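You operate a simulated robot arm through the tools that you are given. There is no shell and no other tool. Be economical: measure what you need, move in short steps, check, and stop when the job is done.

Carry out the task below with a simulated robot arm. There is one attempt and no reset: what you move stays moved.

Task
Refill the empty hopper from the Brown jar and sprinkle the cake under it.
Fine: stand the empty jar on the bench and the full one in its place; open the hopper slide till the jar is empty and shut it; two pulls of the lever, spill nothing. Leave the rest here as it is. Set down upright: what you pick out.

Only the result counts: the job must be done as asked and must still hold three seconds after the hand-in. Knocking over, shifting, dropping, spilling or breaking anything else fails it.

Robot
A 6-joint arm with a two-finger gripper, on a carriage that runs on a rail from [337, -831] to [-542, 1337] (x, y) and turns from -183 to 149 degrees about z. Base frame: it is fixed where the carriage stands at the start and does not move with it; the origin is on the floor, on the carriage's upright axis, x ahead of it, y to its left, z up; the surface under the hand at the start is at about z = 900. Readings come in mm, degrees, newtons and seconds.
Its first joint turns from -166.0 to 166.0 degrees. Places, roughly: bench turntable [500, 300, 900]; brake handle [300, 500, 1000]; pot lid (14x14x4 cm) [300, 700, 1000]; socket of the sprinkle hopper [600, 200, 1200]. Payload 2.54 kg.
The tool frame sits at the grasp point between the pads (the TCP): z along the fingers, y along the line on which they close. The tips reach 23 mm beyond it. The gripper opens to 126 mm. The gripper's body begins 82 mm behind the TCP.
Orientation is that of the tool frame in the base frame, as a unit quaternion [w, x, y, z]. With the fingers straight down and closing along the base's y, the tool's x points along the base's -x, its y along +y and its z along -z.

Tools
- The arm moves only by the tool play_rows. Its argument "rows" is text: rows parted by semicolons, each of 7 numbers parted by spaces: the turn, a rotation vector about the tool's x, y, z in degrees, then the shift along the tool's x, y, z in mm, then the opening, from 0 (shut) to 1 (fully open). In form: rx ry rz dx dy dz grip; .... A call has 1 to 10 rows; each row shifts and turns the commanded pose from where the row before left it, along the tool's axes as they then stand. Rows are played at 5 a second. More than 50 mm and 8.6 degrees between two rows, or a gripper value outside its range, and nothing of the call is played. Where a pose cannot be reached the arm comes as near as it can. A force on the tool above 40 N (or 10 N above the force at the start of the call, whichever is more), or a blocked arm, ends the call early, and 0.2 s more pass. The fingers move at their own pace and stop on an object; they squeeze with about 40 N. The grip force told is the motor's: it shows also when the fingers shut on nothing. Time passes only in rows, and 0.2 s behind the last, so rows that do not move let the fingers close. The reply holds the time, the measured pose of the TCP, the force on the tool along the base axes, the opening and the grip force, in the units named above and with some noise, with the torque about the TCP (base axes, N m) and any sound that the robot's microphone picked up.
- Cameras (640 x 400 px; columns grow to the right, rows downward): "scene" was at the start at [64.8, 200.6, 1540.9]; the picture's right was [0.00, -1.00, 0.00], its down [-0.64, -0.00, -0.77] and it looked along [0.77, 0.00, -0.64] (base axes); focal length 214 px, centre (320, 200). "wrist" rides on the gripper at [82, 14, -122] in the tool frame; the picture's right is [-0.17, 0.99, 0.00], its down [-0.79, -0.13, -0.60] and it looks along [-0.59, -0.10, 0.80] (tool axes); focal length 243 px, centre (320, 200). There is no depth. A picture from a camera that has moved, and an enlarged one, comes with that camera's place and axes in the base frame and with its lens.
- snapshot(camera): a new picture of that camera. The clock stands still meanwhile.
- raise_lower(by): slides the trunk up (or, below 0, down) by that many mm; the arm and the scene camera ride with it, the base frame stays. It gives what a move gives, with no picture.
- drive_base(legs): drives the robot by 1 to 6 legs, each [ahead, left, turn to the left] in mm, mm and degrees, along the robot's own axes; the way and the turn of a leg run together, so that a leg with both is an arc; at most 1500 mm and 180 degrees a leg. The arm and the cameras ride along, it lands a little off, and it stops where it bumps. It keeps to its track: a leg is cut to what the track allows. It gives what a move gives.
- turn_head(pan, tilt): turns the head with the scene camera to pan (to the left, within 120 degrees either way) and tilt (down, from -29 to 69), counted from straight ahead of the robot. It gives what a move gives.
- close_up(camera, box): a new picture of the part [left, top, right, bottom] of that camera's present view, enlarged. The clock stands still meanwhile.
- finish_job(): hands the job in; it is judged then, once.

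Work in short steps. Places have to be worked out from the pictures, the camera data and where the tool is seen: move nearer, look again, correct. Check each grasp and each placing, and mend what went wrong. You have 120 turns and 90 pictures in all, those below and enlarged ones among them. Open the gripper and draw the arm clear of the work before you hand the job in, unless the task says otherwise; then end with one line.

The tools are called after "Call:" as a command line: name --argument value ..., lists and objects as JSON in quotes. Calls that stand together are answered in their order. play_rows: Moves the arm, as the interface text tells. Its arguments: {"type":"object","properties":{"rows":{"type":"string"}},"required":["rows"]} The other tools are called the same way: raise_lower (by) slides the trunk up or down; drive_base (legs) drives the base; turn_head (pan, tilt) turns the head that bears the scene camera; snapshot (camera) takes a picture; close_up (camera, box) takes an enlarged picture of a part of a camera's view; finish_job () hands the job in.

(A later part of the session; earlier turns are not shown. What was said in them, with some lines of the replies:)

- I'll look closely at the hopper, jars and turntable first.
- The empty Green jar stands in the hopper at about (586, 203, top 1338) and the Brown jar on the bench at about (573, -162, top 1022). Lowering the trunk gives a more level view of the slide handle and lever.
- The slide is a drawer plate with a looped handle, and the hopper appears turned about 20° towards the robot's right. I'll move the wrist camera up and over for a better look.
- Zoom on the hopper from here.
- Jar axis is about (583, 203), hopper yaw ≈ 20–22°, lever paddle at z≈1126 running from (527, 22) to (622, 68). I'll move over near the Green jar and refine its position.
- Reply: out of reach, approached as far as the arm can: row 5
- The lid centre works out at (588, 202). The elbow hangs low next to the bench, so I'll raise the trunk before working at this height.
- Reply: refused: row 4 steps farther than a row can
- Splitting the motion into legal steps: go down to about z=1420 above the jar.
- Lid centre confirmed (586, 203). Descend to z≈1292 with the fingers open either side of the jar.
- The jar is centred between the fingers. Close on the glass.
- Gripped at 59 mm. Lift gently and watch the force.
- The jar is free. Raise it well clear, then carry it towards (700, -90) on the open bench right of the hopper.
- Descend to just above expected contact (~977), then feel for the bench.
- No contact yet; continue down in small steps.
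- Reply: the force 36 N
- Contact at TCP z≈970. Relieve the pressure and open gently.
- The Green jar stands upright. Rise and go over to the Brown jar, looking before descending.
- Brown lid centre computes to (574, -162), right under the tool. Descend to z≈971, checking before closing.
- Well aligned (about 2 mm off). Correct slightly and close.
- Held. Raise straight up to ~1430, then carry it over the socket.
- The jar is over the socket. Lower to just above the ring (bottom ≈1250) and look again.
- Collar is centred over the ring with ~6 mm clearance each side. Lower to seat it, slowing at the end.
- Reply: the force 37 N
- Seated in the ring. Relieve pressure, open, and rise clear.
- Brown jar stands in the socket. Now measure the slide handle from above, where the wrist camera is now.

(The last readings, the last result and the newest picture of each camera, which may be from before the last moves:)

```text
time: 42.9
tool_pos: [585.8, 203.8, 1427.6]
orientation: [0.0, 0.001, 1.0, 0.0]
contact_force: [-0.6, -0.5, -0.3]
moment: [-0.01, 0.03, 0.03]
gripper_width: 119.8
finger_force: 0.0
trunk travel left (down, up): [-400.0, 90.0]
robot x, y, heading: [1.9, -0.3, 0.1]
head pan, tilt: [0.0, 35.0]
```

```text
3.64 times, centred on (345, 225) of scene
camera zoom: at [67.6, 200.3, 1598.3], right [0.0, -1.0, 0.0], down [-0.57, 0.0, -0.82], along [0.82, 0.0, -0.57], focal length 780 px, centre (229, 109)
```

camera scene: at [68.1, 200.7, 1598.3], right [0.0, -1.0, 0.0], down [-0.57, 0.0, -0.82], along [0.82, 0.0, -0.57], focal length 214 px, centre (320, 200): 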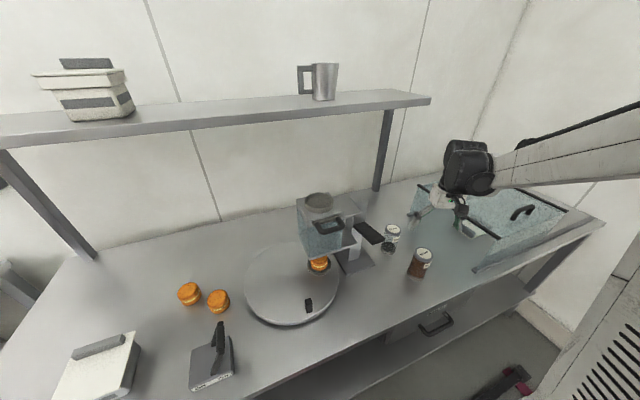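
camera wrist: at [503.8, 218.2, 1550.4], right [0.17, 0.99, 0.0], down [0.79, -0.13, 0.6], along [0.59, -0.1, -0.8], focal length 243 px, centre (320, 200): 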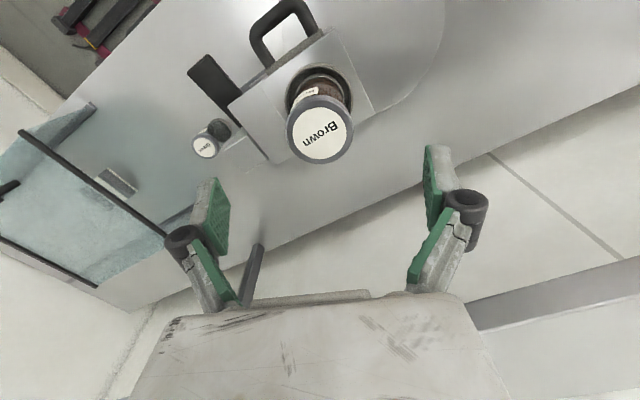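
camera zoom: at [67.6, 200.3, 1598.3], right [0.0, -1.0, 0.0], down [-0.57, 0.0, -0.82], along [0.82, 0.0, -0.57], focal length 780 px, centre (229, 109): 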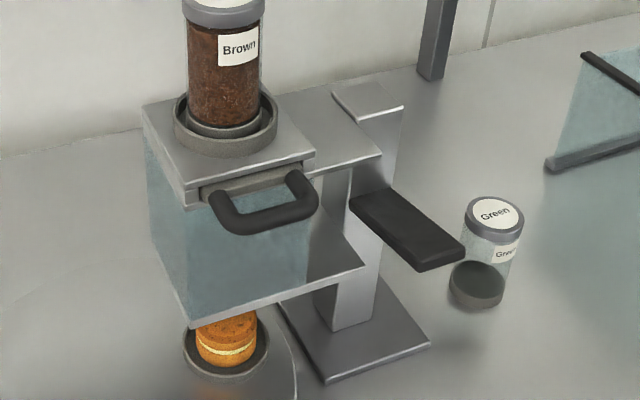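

Handle bar runs at about z=1203 with mid near (496, 167); slide direction is about 21° from x. To avoid the gripper body touching the jar I'll approach tilted 20°: first back off and yaw the tool so it closes along the slide direction.

Call:
play_rows --rows "0 0 0 48 -12 0 0.95; 0 0 0 48 -12 0 0.95; 0 0 0 48 -12 0 0.9; 0 0 0 0 0 0 0.5; 0 0 0 0 0 0 0.5"

Call:
play_rows --rows "0 0 7.67 0 0 0 0.5; 0 0 7.67 0 0 0 0.5; 0 0 7.67 0 0 0 0.5; 0 0 7.67 0 0 0 0.5; 0 0 7.67 0 0 0 0.5; 0 0 7.67 0 0 0 0.5; 0 0 7.67 0 0 0 0.5; 0 0 7.67 0 0 0 0.5; 0 0 7.67 0 0 0 0.5; 0 0 0 0 0 0 0.5"

Call:
play_rows --rows "-7 0 0 0 0 0 0.5; -7 0 0 0 0 0 0.4; -6 0 0 0 0 0 0.3; 0 0 0 0 0 0 0.2; 0 0 0 0 0 0 0.2"

Call:
snapshot --camera "wrist"

Call:
snapshot --camera "scene"

```text
time: 44.1
tool_pos: [443.9, 168.3, 1426.6]
orientation: [0.0, 0.0, 1.0, 0.0]
contact_force: [0.8, -0.5, 0.3]
moment: [-0.01, 0.04, -0.01]
gripper_width: 62.8
finger_force: 0.1
trunk travel left (down, up): [-400.0, 90.0]
robot x, y, heading: [0.1, -1.9, 0.1]
head pan, tilt: [0.0, 35.0]
```

```text
time: 46.3
tool_pos: [443.1, 169.1, 1426.5]
orientation: [0.0, 0.568, 0.823, -0.001]
contact_force: [0.0, -0.3, -0.6]
moment: [0.02, 0.01, -0.04]
gripper_width: 63.2
finger_force: 0.1
trunk travel left (down, up): [-400.0, 90.0]
robot x, y, heading: [1.0, -0.0, -0.2]
head pan, tilt: [0.0, 35.0]
```

```text
time: 47.5
tool_pos: [442.3, 169.1, 1426.6]
orientation: [0.098, 0.558, 0.811, 0.143]
contact_force: [0.0, 0.0, 0.2]
moment: [-0.03, 0.01, 0.0]
gripper_width: 25.1
finger_force: 0.0
trunk travel left (down, up): [-400.0, 90.0]
robot x, y, heading: [1.8, 1.3, 0.1]
head pan, tilt: [0.0, 35.0]
```

```text
54 pictures are left
camera wrist: at [386.2, 234.9, 1546.2], right [0.92, 0.18, 0.34], down [-0.02, -0.86, 0.52], along [0.38, -0.49, -0.79], focal length 243 px, centre (320, 200)
```

wrist: 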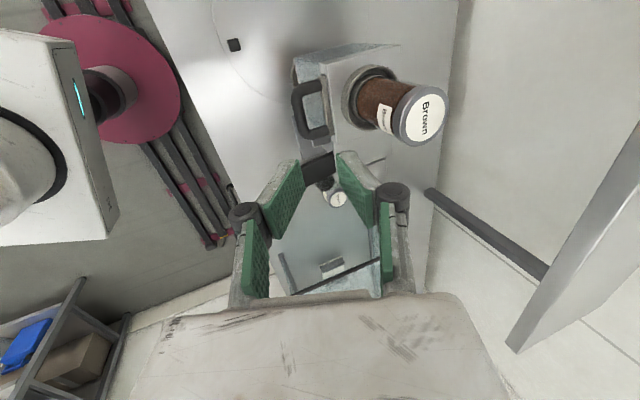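

```text
53 pictures are left
camera scene: at [68.1, 200.6, 1598.3], right [0.0, -1.0, 0.0], down [-0.57, 0.0, -0.82], along [0.82, 0.0, -0.57], focal length 214 px, centre (320, 200)
```

scene: 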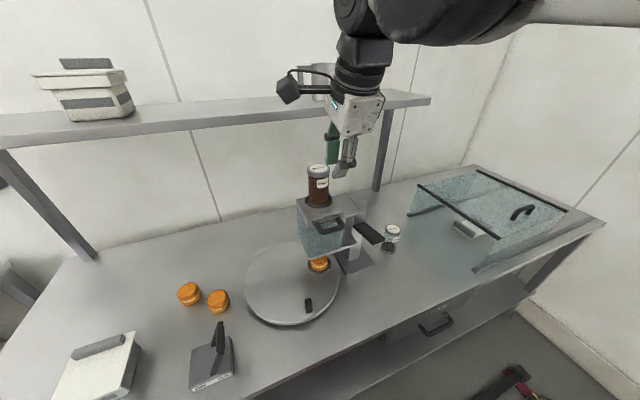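

Tool is oriented. Move to a pre-approach point about 90 mm back along the finger axis from the handle.

Call:
play_rows --rows "0 0 0 -7 -10 43 0.2; 0 0 0 -7 -10 43 0.2; 0 0 0 -7 -10 43 0.2; 0 0 0 0 0 0 0.2"

Call:
snapshot --camera "wrist"

Call:
close_up --camera "scene" --box '[270, 120, 390, 260]'

```text
time: 48.5
tool_pos: [464.1, 153.2, 1295.3]
orientation: [0.099, 0.558, 0.811, 0.144]
contact_force: [0.8, -1.0, 0.0]
moment: [0.0, 0.03, -0.02]
gripper_width: 25.2
finger_force: 0.1
trunk travel left (down, up): [-400.0, 90.0]
robot x, y, heading: [-1.9, -1.6, 0.0]
head pan, tilt: [0.0, 35.0]
```

```text
52 pictures are left
camera wrist: at [408.6, 219.1, 1414.8], right [0.92, 0.18, 0.34], down [-0.02, -0.86, 0.52], along [0.38, -0.49, -0.79], focal length 243 px, centre (320, 200)
```

wrist: 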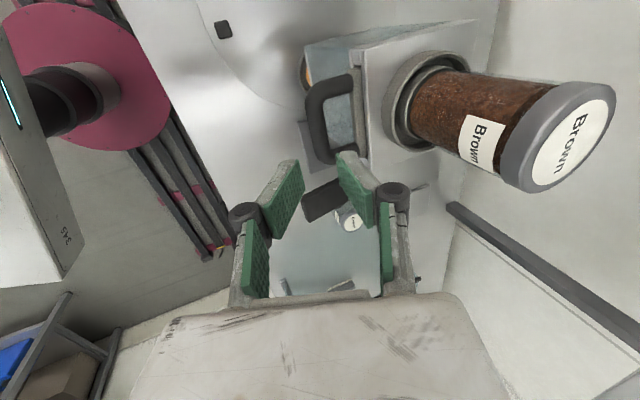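

```text
2.86 times, centred on (330, 190) of scene
camera zoom: at [68.1, 200.5, 1598.3], right [0.0, -1.0, 0.0], down [-0.57, 0.0, -0.82], along [0.82, 0.0, -0.57], focal length 613 px, centre (291, 229)
```

zoom: 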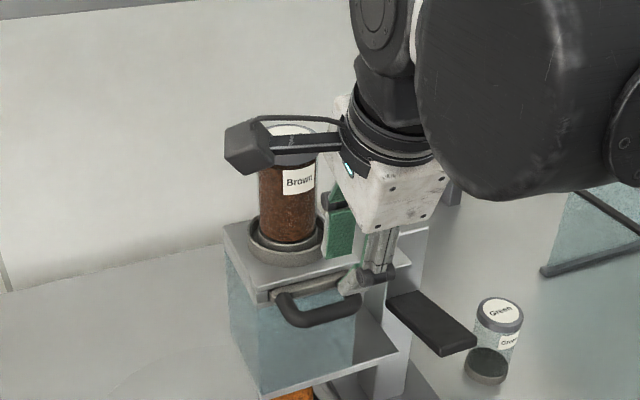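

Close-up of the handle from this nearer viewpoint to refine.

Call:
close_up --camera "wrist" --box '[260, 40, 420, 220]'

```text
2.22 times, centred on (340, 130) of wrist
camera zoom: at [408.6, 219.1, 1414.8], right [0.92, 0.18, 0.34], down [-0.02, -0.86, 0.52], along [0.38, -0.49, -0.79], focal length 539 px, centre (276, 356)
```

zoom: 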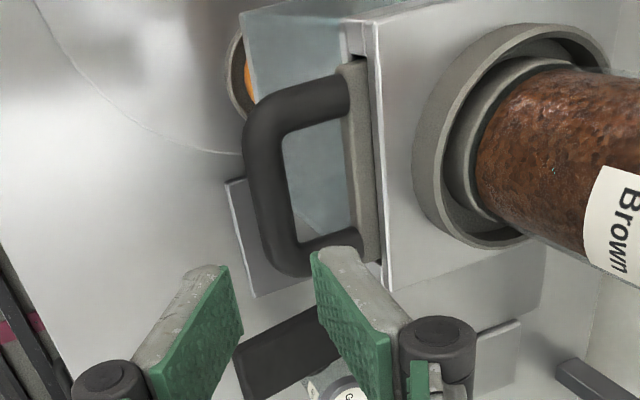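

Refined bar centre ≈ (493, 169.5, 1203). Advance to 48 mm short and check again.

Call:
play_rows --rows "0 0 0 2.5 -0.4 25 0.2; 0 0 0 2.5 -0.4 25 0.2; 0 0 0 0 0 0 0.2"

Call:
close_up --camera "wrist" --box '[240, 40, 420, 240]'

Call:
close_up --camera "scene" --box '[270, 150, 370, 260]'

```text
time: 49.3
tool_pos: [478.4, 163.3, 1247.4]
orientation: [0.098, 0.558, 0.811, 0.144]
contact_force: [-0.8, -0.3, 0.1]
moment: [0.0, -0.01, -0.01]
gripper_width: 25.2
finger_force: 0.0
trunk travel left (down, up): [-400.0, 90.0]
robot x, y, heading: [3.3, 2.6, -0.1]
head pan, tilt: [0.0, 35.0]
```

```text
2.00 times, centred on (330, 140) of wrist
camera zoom: at [422.8, 229.3, 1368.8], right [0.92, 0.18, 0.34], down [-0.02, -0.86, 0.52], along [0.38, -0.49, -0.79], focal length 485 px, centre (300, 320)
```

zoom: 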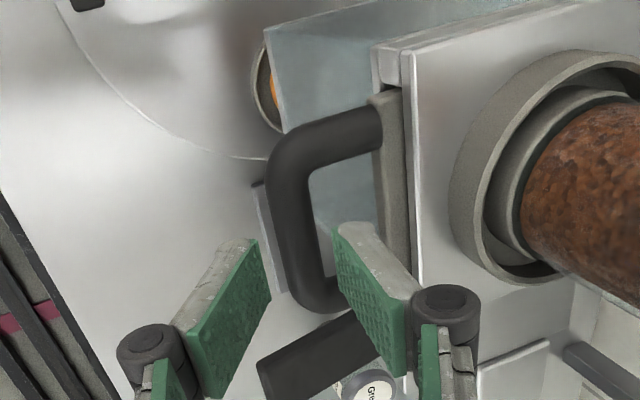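

```text
3.64 times, centred on (320, 205) of scene
camera zoom: at [67.9, 200.5, 1598.3], right [0.0, -1.0, 0.0], down [-0.57, 0.0, -0.82], along [0.82, 0.0, -0.57], focal length 780 px, centre (320, 182)
```

zoom: 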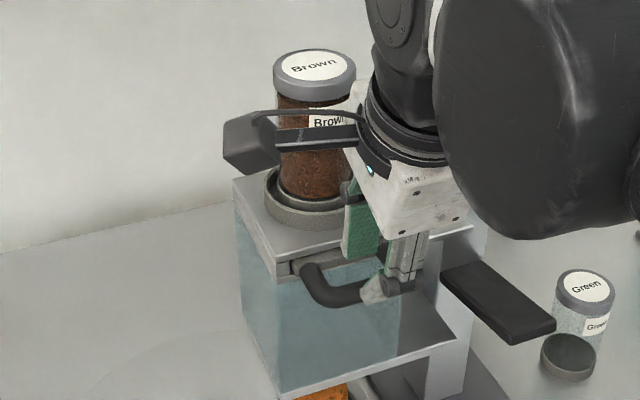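

Bar is ~1.7 mm to the outer side; correct and advance 40 mm in small steps.

Call:
play_rows --rows "0 0 0 2 -1.5 10 0.2; 0 0 0 0 0 10 0.2; 0 0 0 0 0 10 0.2; 0 0 0 0 0 0 0.2"

Call:
close_up --camera "wrist" --box '[240, 40, 420, 240]'

```text
time: 50.3
tool_pos: [485.4, 168.8, 1218.9]
orientation: [0.098, 0.557, 0.812, 0.143]
contact_force: [0.5, 0.6, 0.7]
moment: [0.0, 0.04, 0.0]
gripper_width: 25.1
finger_force: 0.0
trunk travel left (down, up): [-400.0, 90.0]
robot x, y, heading: [-2.1, 1.7, 0.2]
head pan, tilt: [0.0, 35.0]
```

```text
2.00 times, centred on (330, 140) of wrist
camera zoom: at [429.6, 235.4, 1338.4], right [0.92, 0.18, 0.34], down [-0.02, -0.86, 0.52], along [0.38, -0.49, -0.79], focal length 485 px, centre (300, 320)
```

zoom: 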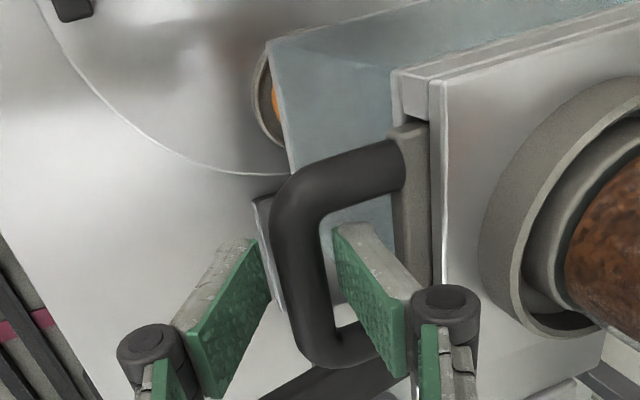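

The fingers straddle the bar, with the inner one inside the loop. Advance 9 mm more and close on the bar.

Call:
play_rows --rows "0 0 0 0 0 5 0.2; 0 0 0 0 0 4 0.2; 0 0 0 0 0 0 0.2; 0 0 0 0 0 0 0.05; 0 0 0 0 0 0 0.05; 0 0 0 0 0 0 0.05"

Call:
close_up --camera "wrist" --box '[240, 40, 420, 240]'

```text
time: 51.7
tool_pos: [488.1, 170.1, 1210.2]
orientation: [0.098, 0.558, 0.812, 0.143]
contact_force: [0.1, 0.0, 0.3]
moment: [0.08, 0.03, -0.25]
gripper_width: 10.7
finger_force: 37.3
trunk travel left (down, up): [-400.0, 90.0]
robot x, y, heading: [-1.0, -1.7, -0.2]
head pan, tilt: [0.0, 35.0]
```

```text
2.00 times, centred on (330, 140) of wrist
camera zoom: at [432.4, 236.4, 1330.0], right [0.92, 0.18, 0.34], down [-0.02, -0.86, 0.52], along [0.38, -0.49, -0.79], focal length 485 px, centre (300, 320)
```

zoom: 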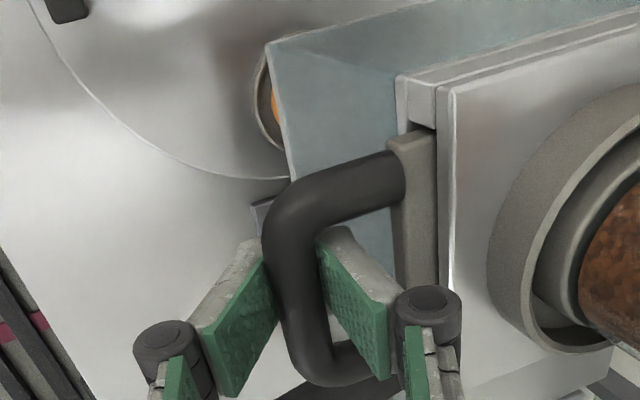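

Gripping the bar (10.7 mm). Pull outward along the slide, a small amount at first.

Call:
play_rows --rows "0 0 0 0 -3.8 -1.4 0.05; 0 0 0 0 -3.8 -1.4 0.05; 0 0 0 0 -3.8 -1.4 0.05; 0 0 0 0 -3.8 -1.4 0.05; 0 0 0 0 0 0 0.05"

Call:
snapshot --camera "wrist"

```text
time: 52.9
tool_pos: [473.5, 163.9, 1209.8]
orientation: [0.098, 0.558, 0.811, 0.144]
contact_force: [3.5, -12.7, -22.2]
moment: [-0.43, -0.09, -0.44]
gripper_width: 10.5
finger_force: 38.1
trunk travel left (down, up): [-400.0, 90.0]
robot x, y, heading: [0.6, -2.6, -0.1]
head pan, tilt: [0.0, 35.0]
```

```text
45 pictures are left
camera wrist: at [417.0, 230.3, 1330.0], right [0.93, 0.18, 0.34], down [-0.02, -0.86, 0.52], along [0.38, -0.49, -0.79], focal length 243 px, centre (320, 200)
```

wrist: 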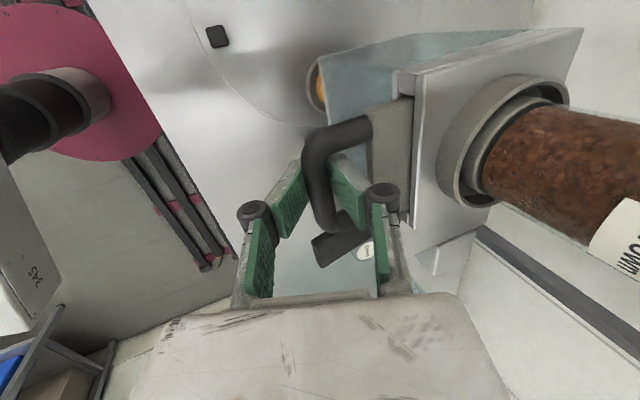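

The slide comes out; side and vertical forces show the true axis is nearer 24° and I'm ~1 mm high. Correct and continue pulling.

Call:
play_rows --rows "0 0 0 -0.65 -0.65 1 0.05; 0 0 0 -0.2 -3.75 -1.37 0.05; 0 0 0 -0.2 -3.75 -1.37 0.05; 0 0 0 -0.2 -3.75 -1.37 0.05; 0 0 0 -0.2 -3.75 -1.37 0.05; 0 0 0 0 0 0 0.05"

Call:
snapshot --camera "wrist"

```text
time: 54.3
tool_pos: [458.2, 157.4, 1209.8]
orientation: [0.098, 0.558, 0.812, 0.143]
contact_force: [1.7, -5.8, -5.4]
moment: [0.16, 0.12, -0.17]
gripper_width: 10.3
finger_force: 37.9
trunk travel left (down, up): [-400.0, 90.0]
robot x, y, heading: [-1.6, -1.2, -0.2]
head pan, tilt: [0.0, 35.0]
```

```text
44 pictures are left
camera wrist: at [402.1, 224.1, 1329.9], right [0.92, 0.18, 0.34], down [-0.02, -0.86, 0.52], along [0.38, -0.48, -0.79], focal length 243 px, centre (320, 200)
```

wrist: 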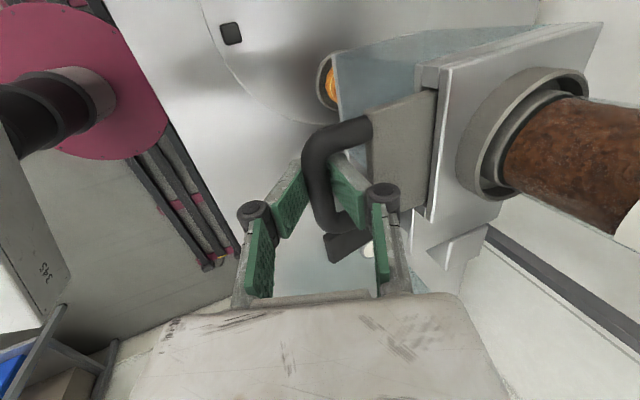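

Forces are small now, about 33 mm out. Continue 20 mm and check the jar level.

Call:
play_rows --rows "0 0 0 -0.3 -3.75 -1.37 0.05; 0 0 0 -0.2 -3.75 -1.37 0.05; 0 0 0 -0.2 -3.75 -1.37 0.05; 0 0 0 -0.2 -3.75 -1.37 0.05; 0 0 0 -0.2 -3.75 -1.37 0.05; 0 0 0 0 0 0 0.05"

Call:
close_up --camera "scene" --box '[270, 150, 390, 280]'

```text
time: 55.7
tool_pos: [440.3, 150.5, 1208.6]
orientation: [0.098, 0.558, 0.812, 0.143]
contact_force: [-3.9, 9.2, -0.4]
moment: [0.67, 0.25, -0.04]
gripper_width: 10.7
finger_force: 37.4
trunk travel left (down, up): [-400.0, 90.0]
robot x, y, heading: [-0.9, -1.7, 0.0]
head pan, tilt: [0.0, 35.0]
```

```text
3.08 times, centred on (330, 215) of scene
camera zoom: at [67.3, 201.4, 1598.2], right [0.0, -1.0, 0.0], down [-0.57, 0.0, -0.82], along [0.82, 0.0, -0.57], focal length 660 px, centre (289, 154)
```

zoom: 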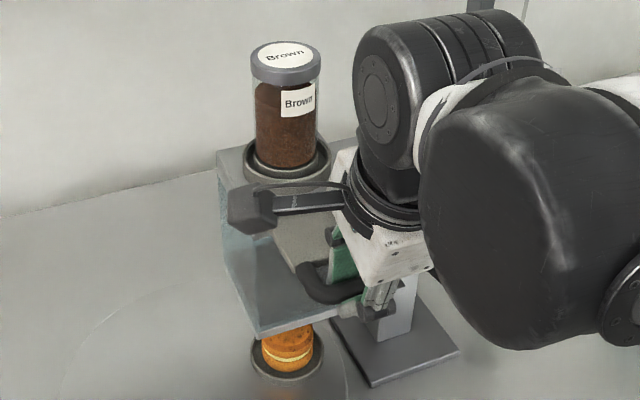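

The jar has begun emptying. Hold here for 2 s and watch.

Call:
play_rows --rows "0 0 0 0.4 0 0 0.05; 0 0 0 0 0 0 0.05; 0 0 0 0 0 0 0.05; 0 0 0 0 0 0 0.05; 0 0 0 0 0 0 0.05; 0 0 0 0 0 0 0.05; 0 0 0 0 0 0 0.05; 0 0 0 0 0 0 0.05; 0 0 0 0 0 0 0.05; 0 0 0 0 0 0 0.05"

Call:
close_up --camera "scene" --box '[270, 150, 390, 280]'

```text
time: 57.9
tool_pos: [441.0, 150.3, 1210.1]
orientation: [0.099, 0.557, 0.812, 0.143]
contact_force: [-4.0, 9.6, -1.7]
moment: [0.15, 0.04, -0.2]
gripper_width: 10.6
finger_force: 37.7
trunk travel left (down, up): [-400.0, 90.0]
robot x, y, heading: [-0.8, -0.8, -0.0]
head pan, tilt: [0.0, 35.0]
```

```text
3.08 times, centred on (330, 215) of scene
camera zoom: at [67.4, 201.4, 1598.2], right [0.0, -1.0, 0.0], down [-0.57, 0.0, -0.82], along [0.82, 0.0, -0.57], focal length 660 px, centre (289, 154)
```

zoom: 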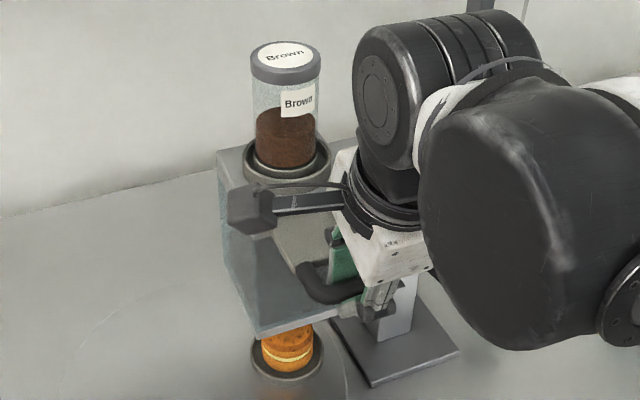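

It's flowing well; wait until it is empty.

Call:
play_rows --rows "0 0 0 0 0 0 0.05; 0 0 0 0 0 0 0.05; 0 0 0 0 0 0 0.05; 0 0 0 0 0 0 0.05; 0 0 0 0 0 0 0.05; 0 0 0 0 0 0 0.05; 0 0 0 0 0 0 0.05; 0 0 0 0 0 0 0.05; 0 0 0 0 0 0 0.05; 0 0 0 0 0 0 0.05"

Call:
play_rows --rows "0 0 0 0 0 0 0.05; 0 0 0 0 0 0 0.05; 0 0 0 0 0 0 0.05; 0 0 0 0 0 0 0.05; 0 0 0 0 0 0 0.05; 0 0 0 0 0 0 0.05; 0 0 0 0 0 0 0.05; 0 0 0 0 0 0 0.05; 0 0 0 0 0 0 0.05; 0 0 0 0 0 0 0.05"

Call:
close_up --camera "scene" --box '[270, 150, 390, 280]'

```text
time: 60.1
tool_pos: [439.5, 150.4, 1210.0]
orientation: [0.098, 0.558, 0.812, 0.143]
contact_force: [-3.9, 8.8, -4.8]
moment: [0.15, 0.06, -0.21]
gripper_width: 10.2
finger_force: 37.8
trunk travel left (down, up): [-400.0, 90.0]
robot x, y, heading: [-0.9, 0.9, -0.0]
head pan, tilt: [0.0, 35.0]
```

```text
time: 62.3
tool_pos: [441.2, 151.4, 1209.2]
orientation: [0.097, 0.558, 0.812, 0.143]
contact_force: [-4.5, 8.2, -10.6]
moment: [0.13, 0.11, -0.21]
gripper_width: 10.3
finger_force: 37.0
trunk travel left (down, up): [-400.0, 90.0]
robot x, y, heading: [-1.3, 4.9, -0.1]
head pan, tilt: [0.0, 35.0]
```

```text
3.08 times, centred on (330, 215) of scene
camera zoom: at [67.8, 201.5, 1598.1], right [0.0, -1.0, 0.0], down [-0.57, 0.0, -0.82], along [0.82, 0.0, -0.57], focal length 660 px, centre (289, 154)
```

zoom: 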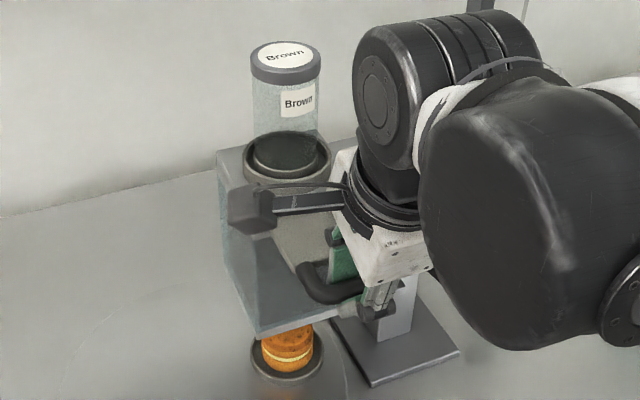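

The jar is empty. Now push the slide back in along the same line.

Call:
play_rows --rows "0 0 0 0 0 0 0.05; 0 0 0 0 0 0 0.05; 0 0 0 0 0 0 0.05; 0 0 0 0.2 3.75 1.37 0.05; 0 0 0 0.2 3.75 1.37 0.05; 0 0 0 0.2 3.75 1.37 0.05; 0 0 0 0.2 3.75 1.37 0.05; 0 0 0 0.2 3.75 1.37 0.05; 0 0 0 0 0 0 0.05"

Call:
play_rows --rows "0 0 0 0.2 3.75 1.37 0.05; 0 0 0 0.2 3.75 1.37 0.05; 0 0 0 0.2 3.75 1.37 0.05; 0 0 0 0.2 3.75 1.37 0.05; 0 0 0 0.2 3.75 1.37 0.05; 0 0 0 0.2 3.75 1.37 0.05; 0 0 0 0 0 0 0.05"

```text
time: 64.3
tool_pos: [459.0, 158.7, 1210.1]
orientation: [0.099, 0.558, 0.811, 0.144]
contact_force: [0.6, -2.0, -13.3]
moment: [-0.32, -0.08, -0.35]
gripper_width: 9.9
finger_force: 37.0
trunk travel left (down, up): [-400.0, 90.0]
robot x, y, heading: [-1.5, -0.4, 0.1]
head pan, tilt: [0.0, 35.0]
```

```text
time: 65.9
tool_pos: [482.6, 167.4, 1210.3]
orientation: [0.099, 0.558, 0.812, 0.143]
contact_force: [5.3, -9.1, 8.7]
moment: [0.0, -0.05, -0.27]
gripper_width: 10.0
finger_force: 37.5
trunk travel left (down, up): [-400.0, 90.0]
robot x, y, heading: [-1.1, -2.3, -0.1]
head pan, tilt: [0.0, 35.0]
```

Call:
play_rows --rows "0 0 0 0 2.8 1 0.05; 0 0 0 0 1.9 0.7 0.05; 0 0 0 0 0.95 0.35 0.05; 0 0 0 0 0 0 0.05"

Call:
play_rows --rows "0 0 0 0 0.95 0.35 0.05; 0 0 0 0 0.95 0.35 0.05; 0 0 0 0 0 0 0.05"

Call:
close_up --camera "wrist" --box '[240, 40, 420, 240]'

```text
time: 66.9
tool_pos: [486.9, 169.9, 1209.4]
orientation: [0.098, 0.558, 0.811, 0.144]
contact_force: [1.7, -8.1, -9.2]
moment: [-0.03, 0.04, -0.25]
gripper_width: 9.8
finger_force: 37.4
trunk travel left (down, up): [-400.0, 90.0]
robot x, y, heading: [0.8, 1.8, -0.3]
head pan, tilt: [0.0, 35.0]
```

```text
time: 67.7
tool_pos: [487.9, 170.6, 1210.1]
orientation: [0.099, 0.557, 0.812, 0.143]
contact_force: [1.3, -6.3, -15.3]
moment: [0.13, 0.09, -0.18]
gripper_width: 10.0
finger_force: 37.1
trunk travel left (down, up): [-400.0, 90.0]
robot x, y, heading: [-1.8, 0.6, 0.0]
head pan, tilt: [0.0, 35.0]
```

```text
2.00 times, centred on (330, 140) of wrist
camera zoom: at [432.7, 236.5, 1329.1], right [0.92, 0.18, 0.34], down [-0.02, -0.86, 0.52], along [0.38, -0.49, -0.79], focal length 485 px, centre (300, 320)
```

zoom: 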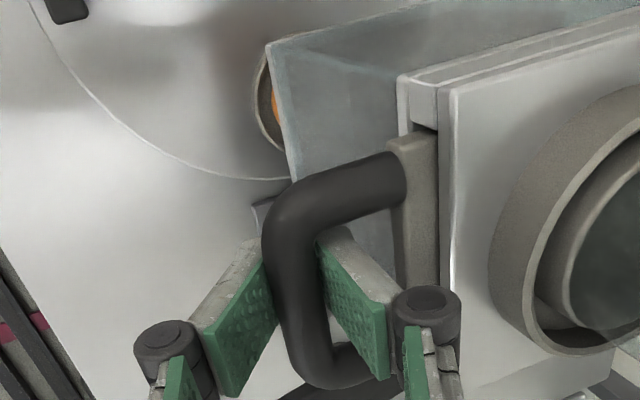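

Nearly identical to the shut view. Push on until a firm stop is felt.

Call:
play_rows --rows "0 0 0 0 0.95 0.35 0.05; 0 0 0 0 0.95 0.35 0.05; 0 0 0 0 0 0 0.05"

Call:
play_rows --rows "0 0 0 0 0.95 0.35 0.05; 0 0 0 0 0 0 0.05"

Call:
close_up --camera "wrist" --box '[300, 60, 420, 180]'

```text
time: 68.5
tool_pos: [489.0, 169.7, 1209.1]
orientation: [0.099, 0.558, 0.812, 0.143]
contact_force: [0.7, -5.9, -13.2]
moment: [0.12, 0.06, -0.18]
gripper_width: 9.5
finger_force: 36.9
trunk travel left (down, up): [-400.0, 90.0]
robot x, y, heading: [3.7, -1.6, -0.0]
head pan, tilt: [0.0, 35.0]
```

```text
time: 69.1
tool_pos: [490.3, 170.0, 1208.0]
orientation: [0.098, 0.557, 0.812, 0.142]
contact_force: [-2.2, -7.2, -10.7]
moment: [0.05, 0.12, -0.25]
gripper_width: 9.9
finger_force: 37.2
trunk travel left (down, up): [-400.0, 90.0]
robot x, y, heading: [0.1, 3.0, -0.1]
head pan, tilt: [0.0, 35.0]
```

```text
3.33 times, centred on (360, 120) of wrist
camera zoom: at [434.4, 237.2, 1329.0], right [0.92, 0.18, 0.34], down [-0.02, -0.86, 0.52], along [0.38, -0.49, -0.79], focal length 809 px, centre (187, 467)
```

zoom: 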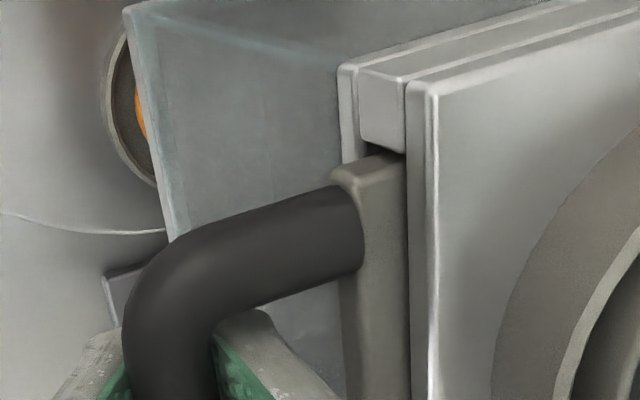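

No firm stop yet; push a bit further.

Call:
play_rows --rows "0 0 0 0 0.95 0.35 0.05; 0 0 0 0 0.95 0.35 0.05; 0 0 0 0 0 0 0.05"

Call:
play_rows --rows "0 0 0 0 0.95 0.35 0.05; 0 0 0 0 0.95 0.35 0.05; 0 0 0 0 0 0 0.05"

Call:
close_up --camera "wrist" --box '[300, 60, 420, 180]'

```text
time: 69.9
tool_pos: [491.3, 171.5, 1209.2]
orientation: [0.097, 0.558, 0.812, 0.143]
contact_force: [-21.7, -14.9, -26.9]
moment: [-0.12, 0.35, -0.24]
gripper_width: 9.8
finger_force: 37.2
trunk travel left (down, up): [-400.0, 90.0]
robot x, y, heading: [-1.1, -1.1, -0.1]
head pan, tilt: [0.0, 35.0]
```

```text
time: 70.3
tool_pos: [491.2, 171.5, 1209.4]
orientation: [0.098, 0.559, 0.811, 0.141]
contact_force: [-7.9, -7.2, -2.7]
moment: [-0.44, -0.07, -0.42]
gripper_width: 9.7
finger_force: 37.1
trunk travel left (down, up): [-400.0, 90.0]
robot x, y, heading: [-1.7, -2.5, -0.0]
head pan, tilt: [0.0, 35.0]
stopped in row 2: the force on the tool passed its limit at 50 N (the readings are from after the stop); the commanded pose is now the measured one
```

```text
3.33 times, centred on (360, 120) of wrist
camera zoom: at [434.9, 237.7, 1328.8], right [0.93, 0.18, 0.33], down [-0.02, -0.85, 0.52], along [0.38, -0.49, -0.79], focal length 809 px, centre (187, 467)
```

zoom: 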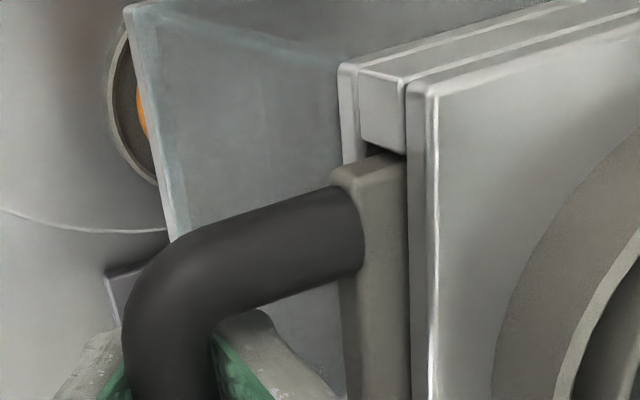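

Firm stop: the slide is shut. Release the bar and retreat along the finger axis.

Call:
play_rows --rows "0 0 0 0 0 0 0.15; 0 0 0 0 0 0 0.18; 0 0 0 0 0 0 0.18; 0 0 0 0 0 -10 0.18; 0 0 0 0 0 -20 0.18; 0 0 0 0 0 -30 0.18; 0 0 0 0 0 -40 0.18; 0 0 0 0 0 0 0.18"

Call:
snapshot --camera "wrist"

```text
time: 72.1
tool_pos: [460.3, 157.5, 1304.0]
orientation: [0.098, 0.559, 0.811, 0.143]
contact_force: [0.4, -0.1, 0.2]
moment: [0.02, 0.0, -0.02]
gripper_width: 22.8
finger_force: 0.0
trunk travel left (down, up): [-400.0, 90.0]
robot x, y, heading: [1.8, -3.2, 0.1]
head pan, tilt: [0.0, 35.0]
```

```text
37 pictures are left
camera wrist: at [404.7, 224.5, 1424.4], right [0.93, 0.18, 0.34], down [-0.02, -0.86, 0.52], along [0.38, -0.49, -0.79], focal length 243 px, centre (320, 200)
```

wrist: 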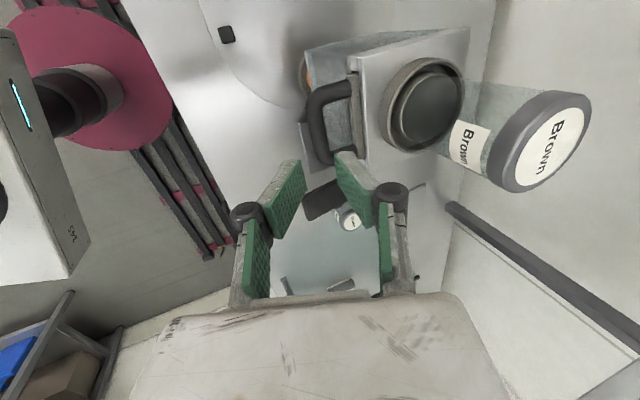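

Now restore the straight-down orientation and move toward the lever, closing the fingers, staying high.

Call:
play_rows --rows "7 0 0 0 0 -25 0.1; 7 0 0 0 0 -30 0.0; 6 0 0 0 0 -30 0; 0 0 -7.67 0 0 -15 0; 0 0 -7.67 0 0 0 0; 0 0 -7.67 0 0 0 0; 0 0 -7.67 0 0 0 0; 0 0 -7.67 0 0 0 0; 0 0 -7.67 0 0 0 0; 0 0 -7.67 0 0 0 0"

Call:
play_rows --rows "0 0 -7.67 0 0 0 0; 0 0 -7.67 0 0 0 0; 0 0 0 0 -40 0 0; 0 0 0 0 -40 0 0; 0 0 0 0 -40 0 0; 0 0 0 0 0 0 0"

Call:
snapshot --camera "wrist"

Call:
close_up --camera "scene" --box '[290, 170, 400, 280]'

```text
time: 74.3
tool_pos: [443.1, 153.3, 1399.5]
orientation: [-0.001, 0.132, 0.991, 0.0]
contact_force: [0.0, -0.3, -1.1]
moment: [0.02, -0.03, 0.01]
gripper_width: 0.0
finger_force: 28.3
trunk travel left (down, up): [-400.0, 90.0]
robot x, y, heading: [-4.5, -1.2, -0.1]
head pan, tilt: [0.0, 35.0]
```

```text
time: 75.7
tool_pos: [443.3, 34.3, 1400.1]
orientation: [-0.001, 0.0, 1.0, -0.001]
contact_force: [0.0, 0.3, -0.5]
moment: [0.02, 0.0, 0.01]
gripper_width: 0.0
finger_force: 27.6
trunk travel left (down, up): [-400.0, 90.0]
robot x, y, heading: [1.6, 0.7, 0.2]
head pan, tilt: [0.0, 35.0]
```

```text
36 pictures are left
camera wrist: at [361.3, 47.7, 1523.3], right [0.17, 0.99, 0.0], down [0.79, -0.13, 0.6], along [0.59, -0.1, -0.8], focal length 243 px, centre (320, 200)
```

wrist: 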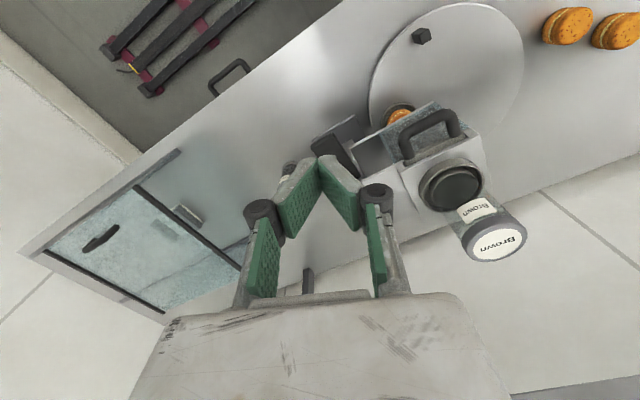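

```text
3.64 times, centred on (345, 225) of scene
camera zoom: at [67.6, 200.1, 1598.4], right [0.0, -1.0, 0.0], down [-0.57, 0.0, -0.82], along [0.82, 0.0, -0.57], focal length 780 px, centre (229, 109)
```

zoom: 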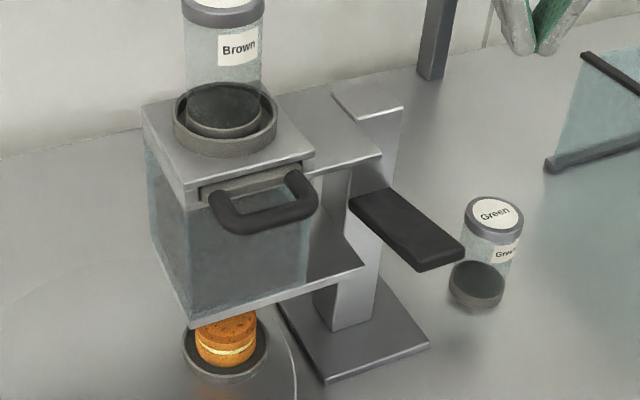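

Lever paddle end centre ≈ (531, 22), top z≈1126; I'll press about 13 mm in from the end. First hover at z≈1190.

Call:
play_rows --rows "0 0 0 -35 -2 0 0; 0 0 0 -35 -2 0 0; 0 0 0 -32 -2 0 0; 0 0 0 0 0 45 0; 0 0 0 0 0 45 0; 0 0 0 0 0 45 0; 0 0 0 0 0 45 0; 0 0 0 0 0 30 0; 0 0 0 0 0 0 0"

Call:
close_up --camera "scene" --box '[290, 170, 420, 280]'

Call:
snapshot --camera "wrist"

```text
time: 77.7
tool_pos: [545.4, 27.3, 1189.7]
orientation: [-0.001, 0.0, 1.0, -0.001]
contact_force: [0.2, 0.4, -0.6]
moment: [-0.01, 0.02, -0.02]
gripper_width: 0.0
finger_force: 28.5
trunk travel left (down, up): [-400.0, 90.0]
robot x, y, heading: [-0.2, 0.7, -0.3]
head pan, tilt: [0.0, 35.0]
```

```text
3.64 times, centred on (355, 225) of scene
camera zoom: at [68.0, 200.4, 1598.3], right [0.0, -1.0, 0.0], down [-0.57, 0.0, -0.82], along [0.82, 0.0, -0.57], focal length 780 px, centre (193, 109)
```

zoom: 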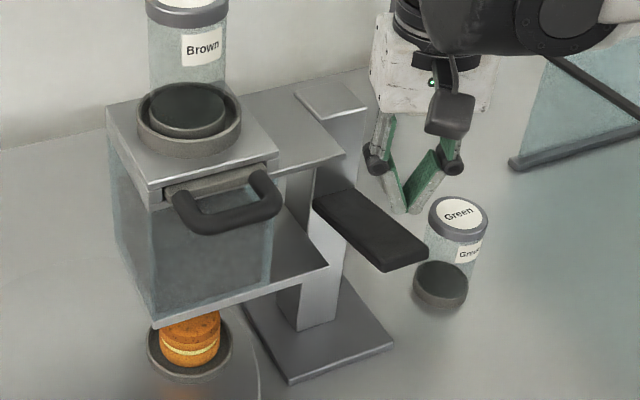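

```text
33 pictures are left
camera wrist: at [464.0, 41.8, 1312.8], right [0.17, 0.99, 0.0], down [0.79, -0.13, 0.6], along [0.59, -0.1, -0.8], focal length 243 px, centre (320, 200)
```

wrist: 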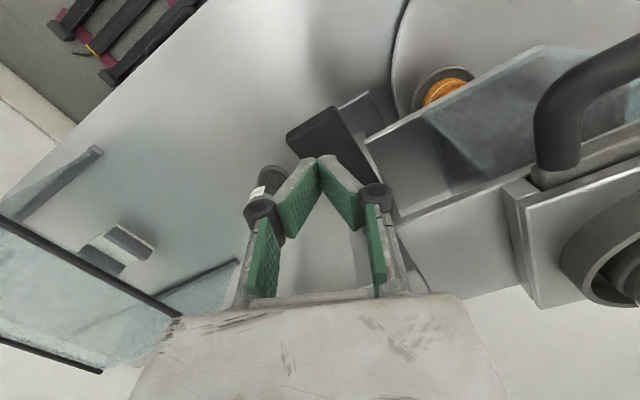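

Tip is over the paddle's end. Descend to contact, slowly.

Call:
play_rows --rows "0 0 0 0 0 20 0; 0 0 0 0 0 12 0; 0 0 0 0 0 4 0; 0 0 0 0 0 4 0; 0 0 0 0 0 0 0"

Call:
play_rows --rows "0 0 0 0 0 4 0; 0 0 0 0 0 4 0; 0 0 0 0 0 0 0"

Call:
close_up --camera "scene" --box '[290, 170, 420, 280]'

```text
time: 78.9
tool_pos: [545.4, 26.2, 1149.2]
orientation: [-0.002, 0.0, 1.0, -0.001]
contact_force: [0.6, -0.4, 0.4]
moment: [-0.02, 0.0, -0.03]
gripper_width: 0.0
finger_force: 28.3
trunk travel left (down, up): [-400.0, 90.0]
robot x, y, heading: [-1.6, -0.1, -0.1]
head pan, tilt: [0.0, 35.0]
```

```text
time: 79.7
tool_pos: [544.6, 27.2, 1142.7]
orientation: [0.0, 0.0, 1.0, -0.001]
contact_force: [0.3, 0.3, 0.5]
moment: [-0.02, 0.0, -0.01]
gripper_width: 0.0
finger_force: 28.0
trunk travel left (down, up): [-400.0, 90.0]
robot x, y, heading: [2.1, 0.8, -0.1]
head pan, tilt: [0.0, 35.0]
```

```text
3.64 times, centred on (355, 225) of scene
camera zoom: at [67.8, 200.3, 1598.3], right [0.0, -1.0, 0.0], down [-0.57, 0.0, -0.82], along [0.82, 0.0, -0.57], focal length 780 px, centre (193, 109)
```

zoom: 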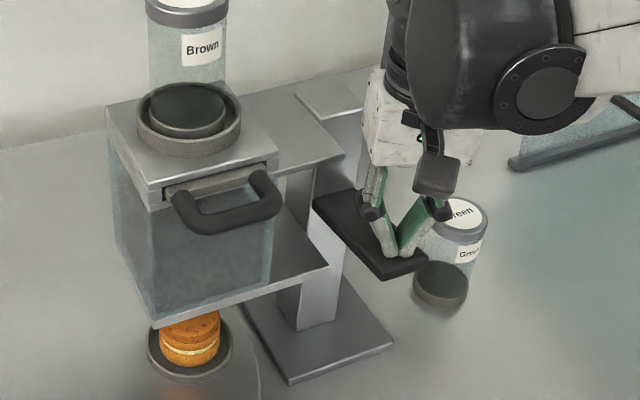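

The lever seems to be starting to move with very little force. Press further in steps.

Call:
play_rows --rows "0 0 0 0 0 5 0; 0 0 0 0 0 5 0; 0 0 0 0 0 0 0"

Call:
play_rows --rows "0 0 0 0 0 5 0; 0 0 0 0 0 5 0; 0 0 0 0 0 0 0"

Call:
close_up --camera "scene" --box '[290, 170, 420, 280]'

```text
time: 80.5
tool_pos: [545.0, 28.3, 1132.3]
orientation: [-0.001, 0.001, 1.0, -0.001]
contact_force: [-0.8, -0.4, 0.8]
moment: [-0.02, 0.01, 0.0]
gripper_width: 0.1
finger_force: 28.2
trunk travel left (down, up): [-400.0, 90.0]
robot x, y, heading: [-2.2, -2.4, -0.3]
head pan, tilt: [0.0, 35.0]
```

```text
time: 81.3
tool_pos: [544.8, 28.0, 1122.8]
orientation: [-0.001, 0.0, 1.0, -0.002]
contact_force: [0.4, 0.4, 2.3]
moment: [0.05, -0.02, 0.01]
gripper_width: 0.1
finger_force: 28.1
trunk travel left (down, up): [-400.0, 90.0]
robot x, y, heading: [-0.8, 0.1, -0.1]
head pan, tilt: [0.0, 35.0]
```

```text
3.64 times, centred on (355, 225) of scene
camera zoom: at [67.7, 200.5, 1598.3], right [0.0, -1.0, 0.0], down [-0.57, 0.0, -0.82], along [0.82, 0.0, -0.57], focal length 780 px, centre (193, 109)
```

zoom: 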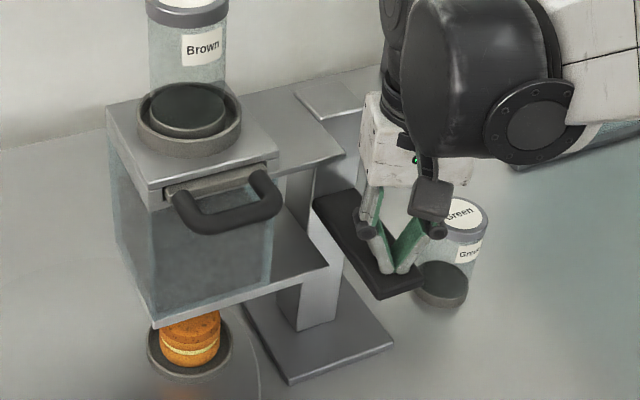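

The lever pivots down smoothly. Continue until its stop or a sound.

Call:
play_rows --rows "0 0 0 0 0 5 0; 0 0 0 0 0 5 0; 0 0 0 0 0 0 0"

Call:
play_rows --rows "0 0 0 0 0 4 0; 0 0 0 0 0 4 0; 0 0 0 0 0 0 0"

Call:
close_up --camera "scene" --box '[290, 170, 420, 280]'

```text
time: 82.1
tool_pos: [544.6, 27.5, 1111.2]
orientation: [-0.001, 0.0, 1.0, 0.0]
contact_force: [-0.2, 0.2, 2.3]
moment: [0.09, 0.0, 0.02]
gripper_width: 0.1
finger_force: 28.4
trunk travel left (down, up): [-400.0, 90.0]
robot x, y, heading: [0.0, 2.0, 0.1]
head pan, tilt: [0.0, 35.0]
```

```text
time: 82.6
tool_pos: [544.2, 27.3, 1110.5]
orientation: [0.0, 0.0, 1.0, -0.001]
contact_force: [-3.2, -0.3, 33.2]
moment: [0.23, -0.36, 0.06]
gripper_width: 0.0
finger_force: 27.8
trunk travel left (down, up): [-400.0, 90.0]
robot x, y, heading: [0.0, 0.3, -0.0]
head pan, tilt: [0.0, 35.0]
stopped in row 2: the force on the tool passed its limit at 45 N (the readings are from after the stop); the commanded pose is now the measured one
```

```text
3.64 times, centred on (355, 225) of scene
camera zoom: at [65.7, 200.3, 1598.7], right [0.0, -1.0, 0.0], down [-0.57, 0.0, -0.82], along [0.82, 0.0, -0.57], focal length 780 px, centre (193, 109)
```

zoom: 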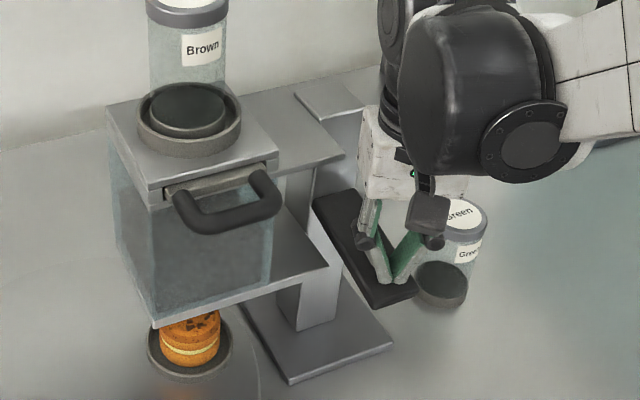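

Hit the stop, and sprinkles show on the cake: one pull done. Rise so the lever returns.

Call:
play_rows --rows "0 0 0 0 0 -10 0; 0 0 0 0 0 -10 0; 0 0 0 0 0 -10 0; 0 0 0 0 0 -10 0; 0 0 0 0 0 -15 0; 0 0 0 0 0 0 0; 0 0 0 0 0 0 0"

Call:
close_up --camera "scene" --box '[290, 170, 420, 280]'

```text
time: 84.2
tool_pos: [545.1, 25.8, 1162.7]
orientation: [0.0, 0.001, 1.0, -0.001]
contact_force: [0.1, -0.8, 0.3]
moment: [0.03, 0.0, -0.03]
gripper_width: 0.0
finger_force: 27.7
trunk travel left (down, up): [-400.0, 90.0]
robot x, y, heading: [-0.5, 0.3, 0.1]
head pan, tilt: [0.0, 35.0]
```

```text
3.64 times, centred on (355, 225) of scene
camera zoom: at [67.9, 200.4, 1598.3], right [0.0, -1.0, 0.0], down [-0.57, 0.0, -0.82], along [0.82, 0.0, -0.57], focal length 780 px, centre (193, 109)
```

zoom: 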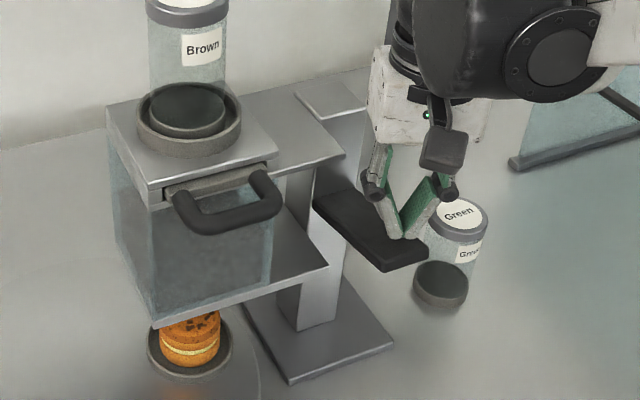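

The lever sprang back. Second pull at the same pace down to the stop.

Call:
play_rows --rows "0 0 0 0 0 10 0; 0 0 0 0 0 8 0; 0 0 0 0 0 6 0; 0 0 0 0 0 6 0; 0 0 0 0 0 6 0; 0 0 0 0 0 6 0; 0 0 0 0 0 6 0; 0 0 0 0 0 3 0; 0 0 0 0 0 1 0; 0 0 0 0 0 0 0"

Call:
play_rows --rows "0 0 0 0 0 1 0; 0 0 0 0 0 0 0; 0 0 0 0 0 0 0"

Call:
close_up --camera "scene" --box '[290, 170, 420, 280]'

```text
time: 86.4
tool_pos: [544.9, 26.2, 1111.9]
orientation: [0.0, -0.001, 1.0, -0.001]
contact_force: [-0.1, 2.5, 8.5]
moment: [0.08, -0.13, 0.02]
gripper_width: 0.0
finger_force: 28.4
trunk travel left (down, up): [-400.0, 90.0]
robot x, y, heading: [-0.6, 2.6, 0.1]
head pan, tilt: [0.0, 35.0]
```

```text
time: 87.2
tool_pos: [544.6, 26.6, 1111.8]
orientation: [-0.001, -0.001, 1.0, -0.001]
contact_force: [1.0, -0.6, 15.4]
moment: [0.1, -0.22, -0.03]
gripper_width: 0.3
finger_force: 28.3
trunk travel left (down, up): [-400.0, 90.0]
robot x, y, heading: [-1.0, 0.1, 0.1]
head pan, tilt: [0.0, 35.0]
```

```text
3.64 times, centred on (355, 225) of scene
camera zoom: at [67.0, 200.2, 1598.4], right [0.0, -1.0, 0.0], down [-0.57, 0.0, -0.82], along [0.82, 0.0, -0.57], focal length 780 px, centre (193, 109)
```

zoom: 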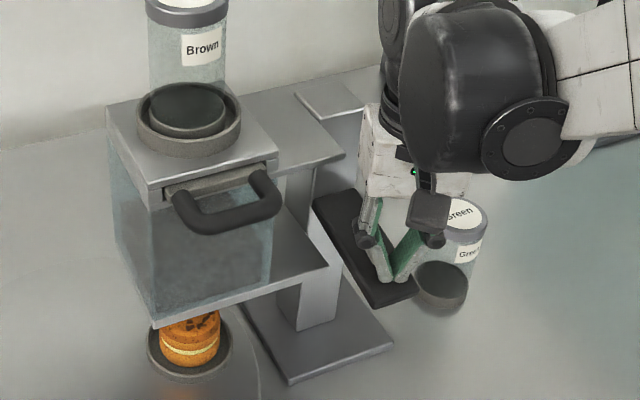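

At the stop again: second pull done. Rise clear, open the gripper and check everything.

Call:
play_rows --rows "0 0 0 0 0 -10 0; 0 0 0 0 0 -15 0; 0 0 0 0 0 -25 0; 0 0 0 0 0 -45 0; 0 0 0 0 0 -45 0; 0 0 0 0 0 -45 0.3; 0 0 0 30 0 -38 0.6; 0 0 0 40 -25 -10 0.9; 0 0 0 40 -25 0 0.9; 0 0 0 0 -30 0 0.9"

Call:
snapshot --camera "scene"

Call:
close_up --camera "scene" --box '[290, 170, 420, 280]'

Call:
close_up --camera "scene" --box '[295, 245, 345, 285]'

```text
time: 89.4
tool_pos: [435.0, -52.8, 1343.4]
orientation: [0.0, 0.0, 1.0, 0.0]
contact_force: [-1.1, -0.2, 0.5]
moment: [-0.02, -0.05, 0.04]
gripper_width: 113.3
finger_force: 0.0
trunk travel left (down, up): [-400.0, 90.0]
robot x, y, heading: [-3.4, -3.8, -0.1]
head pan, tilt: [0.0, 35.0]
```

```text
27 pictures are left
camera scene: at [67.1, 200.1, 1598.4], right [0.0, -1.0, 0.0], down [-0.57, 0.0, -0.82], along [0.82, 0.0, -0.57], focal length 214 px, centre (320, 200)
```

scene: 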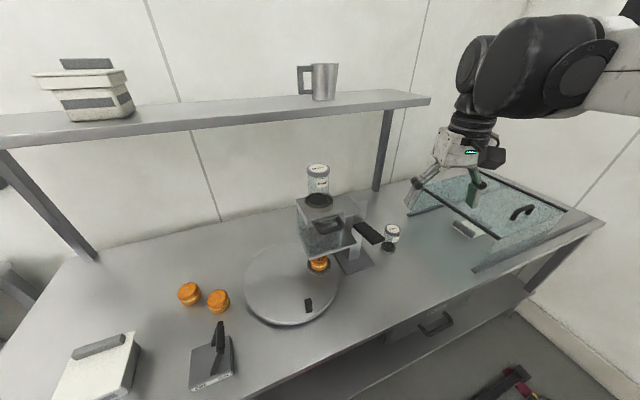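

```text
3.64 times, centred on (355, 225) of scene
camera zoom: at [67.1, 200.1, 1598.4], right [0.0, -1.0, 0.0], down [-0.57, 0.0, -0.82], along [0.82, 0.0, -0.57], focal length 780 px, centre (193, 109)
```

zoom: 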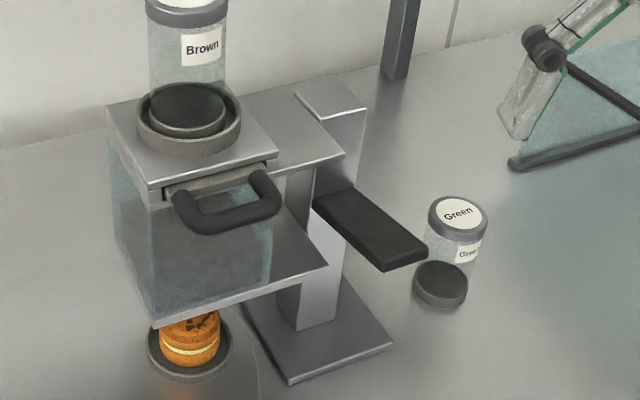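

```text
10.00 times, centred on (320, 265) of scene
camera zoom: at [67.1, 200.1, 1598.4], right [0.0, -1.0, 0.0], down [-0.57, 0.0, -0.82], along [0.82, 0.0, -0.57], focal length 2145 px, centre (320, -450)
```

zoom: 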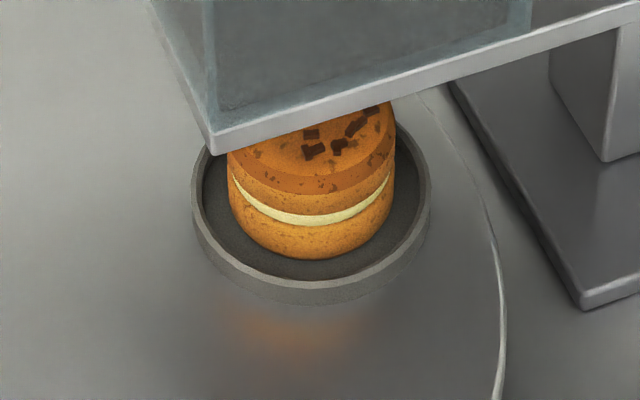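

The Brown jar is seated and empty, the slide is shut, the lever is back up and the cake is sprinkled. The Green jar stands upright, the rest looks unmoved, and the arm is clear with the gripper open, so I'm handing in.

Call:
finish_job

```text
The job is handed in.
```

I've handed the job in: the empty Green jar stands upright on the bench and the Brown jar is in its place, emptied into the hopper. The slide is shut, the lever was pulled to its stop twice, the cake is sprinkled, and I saw no spills.
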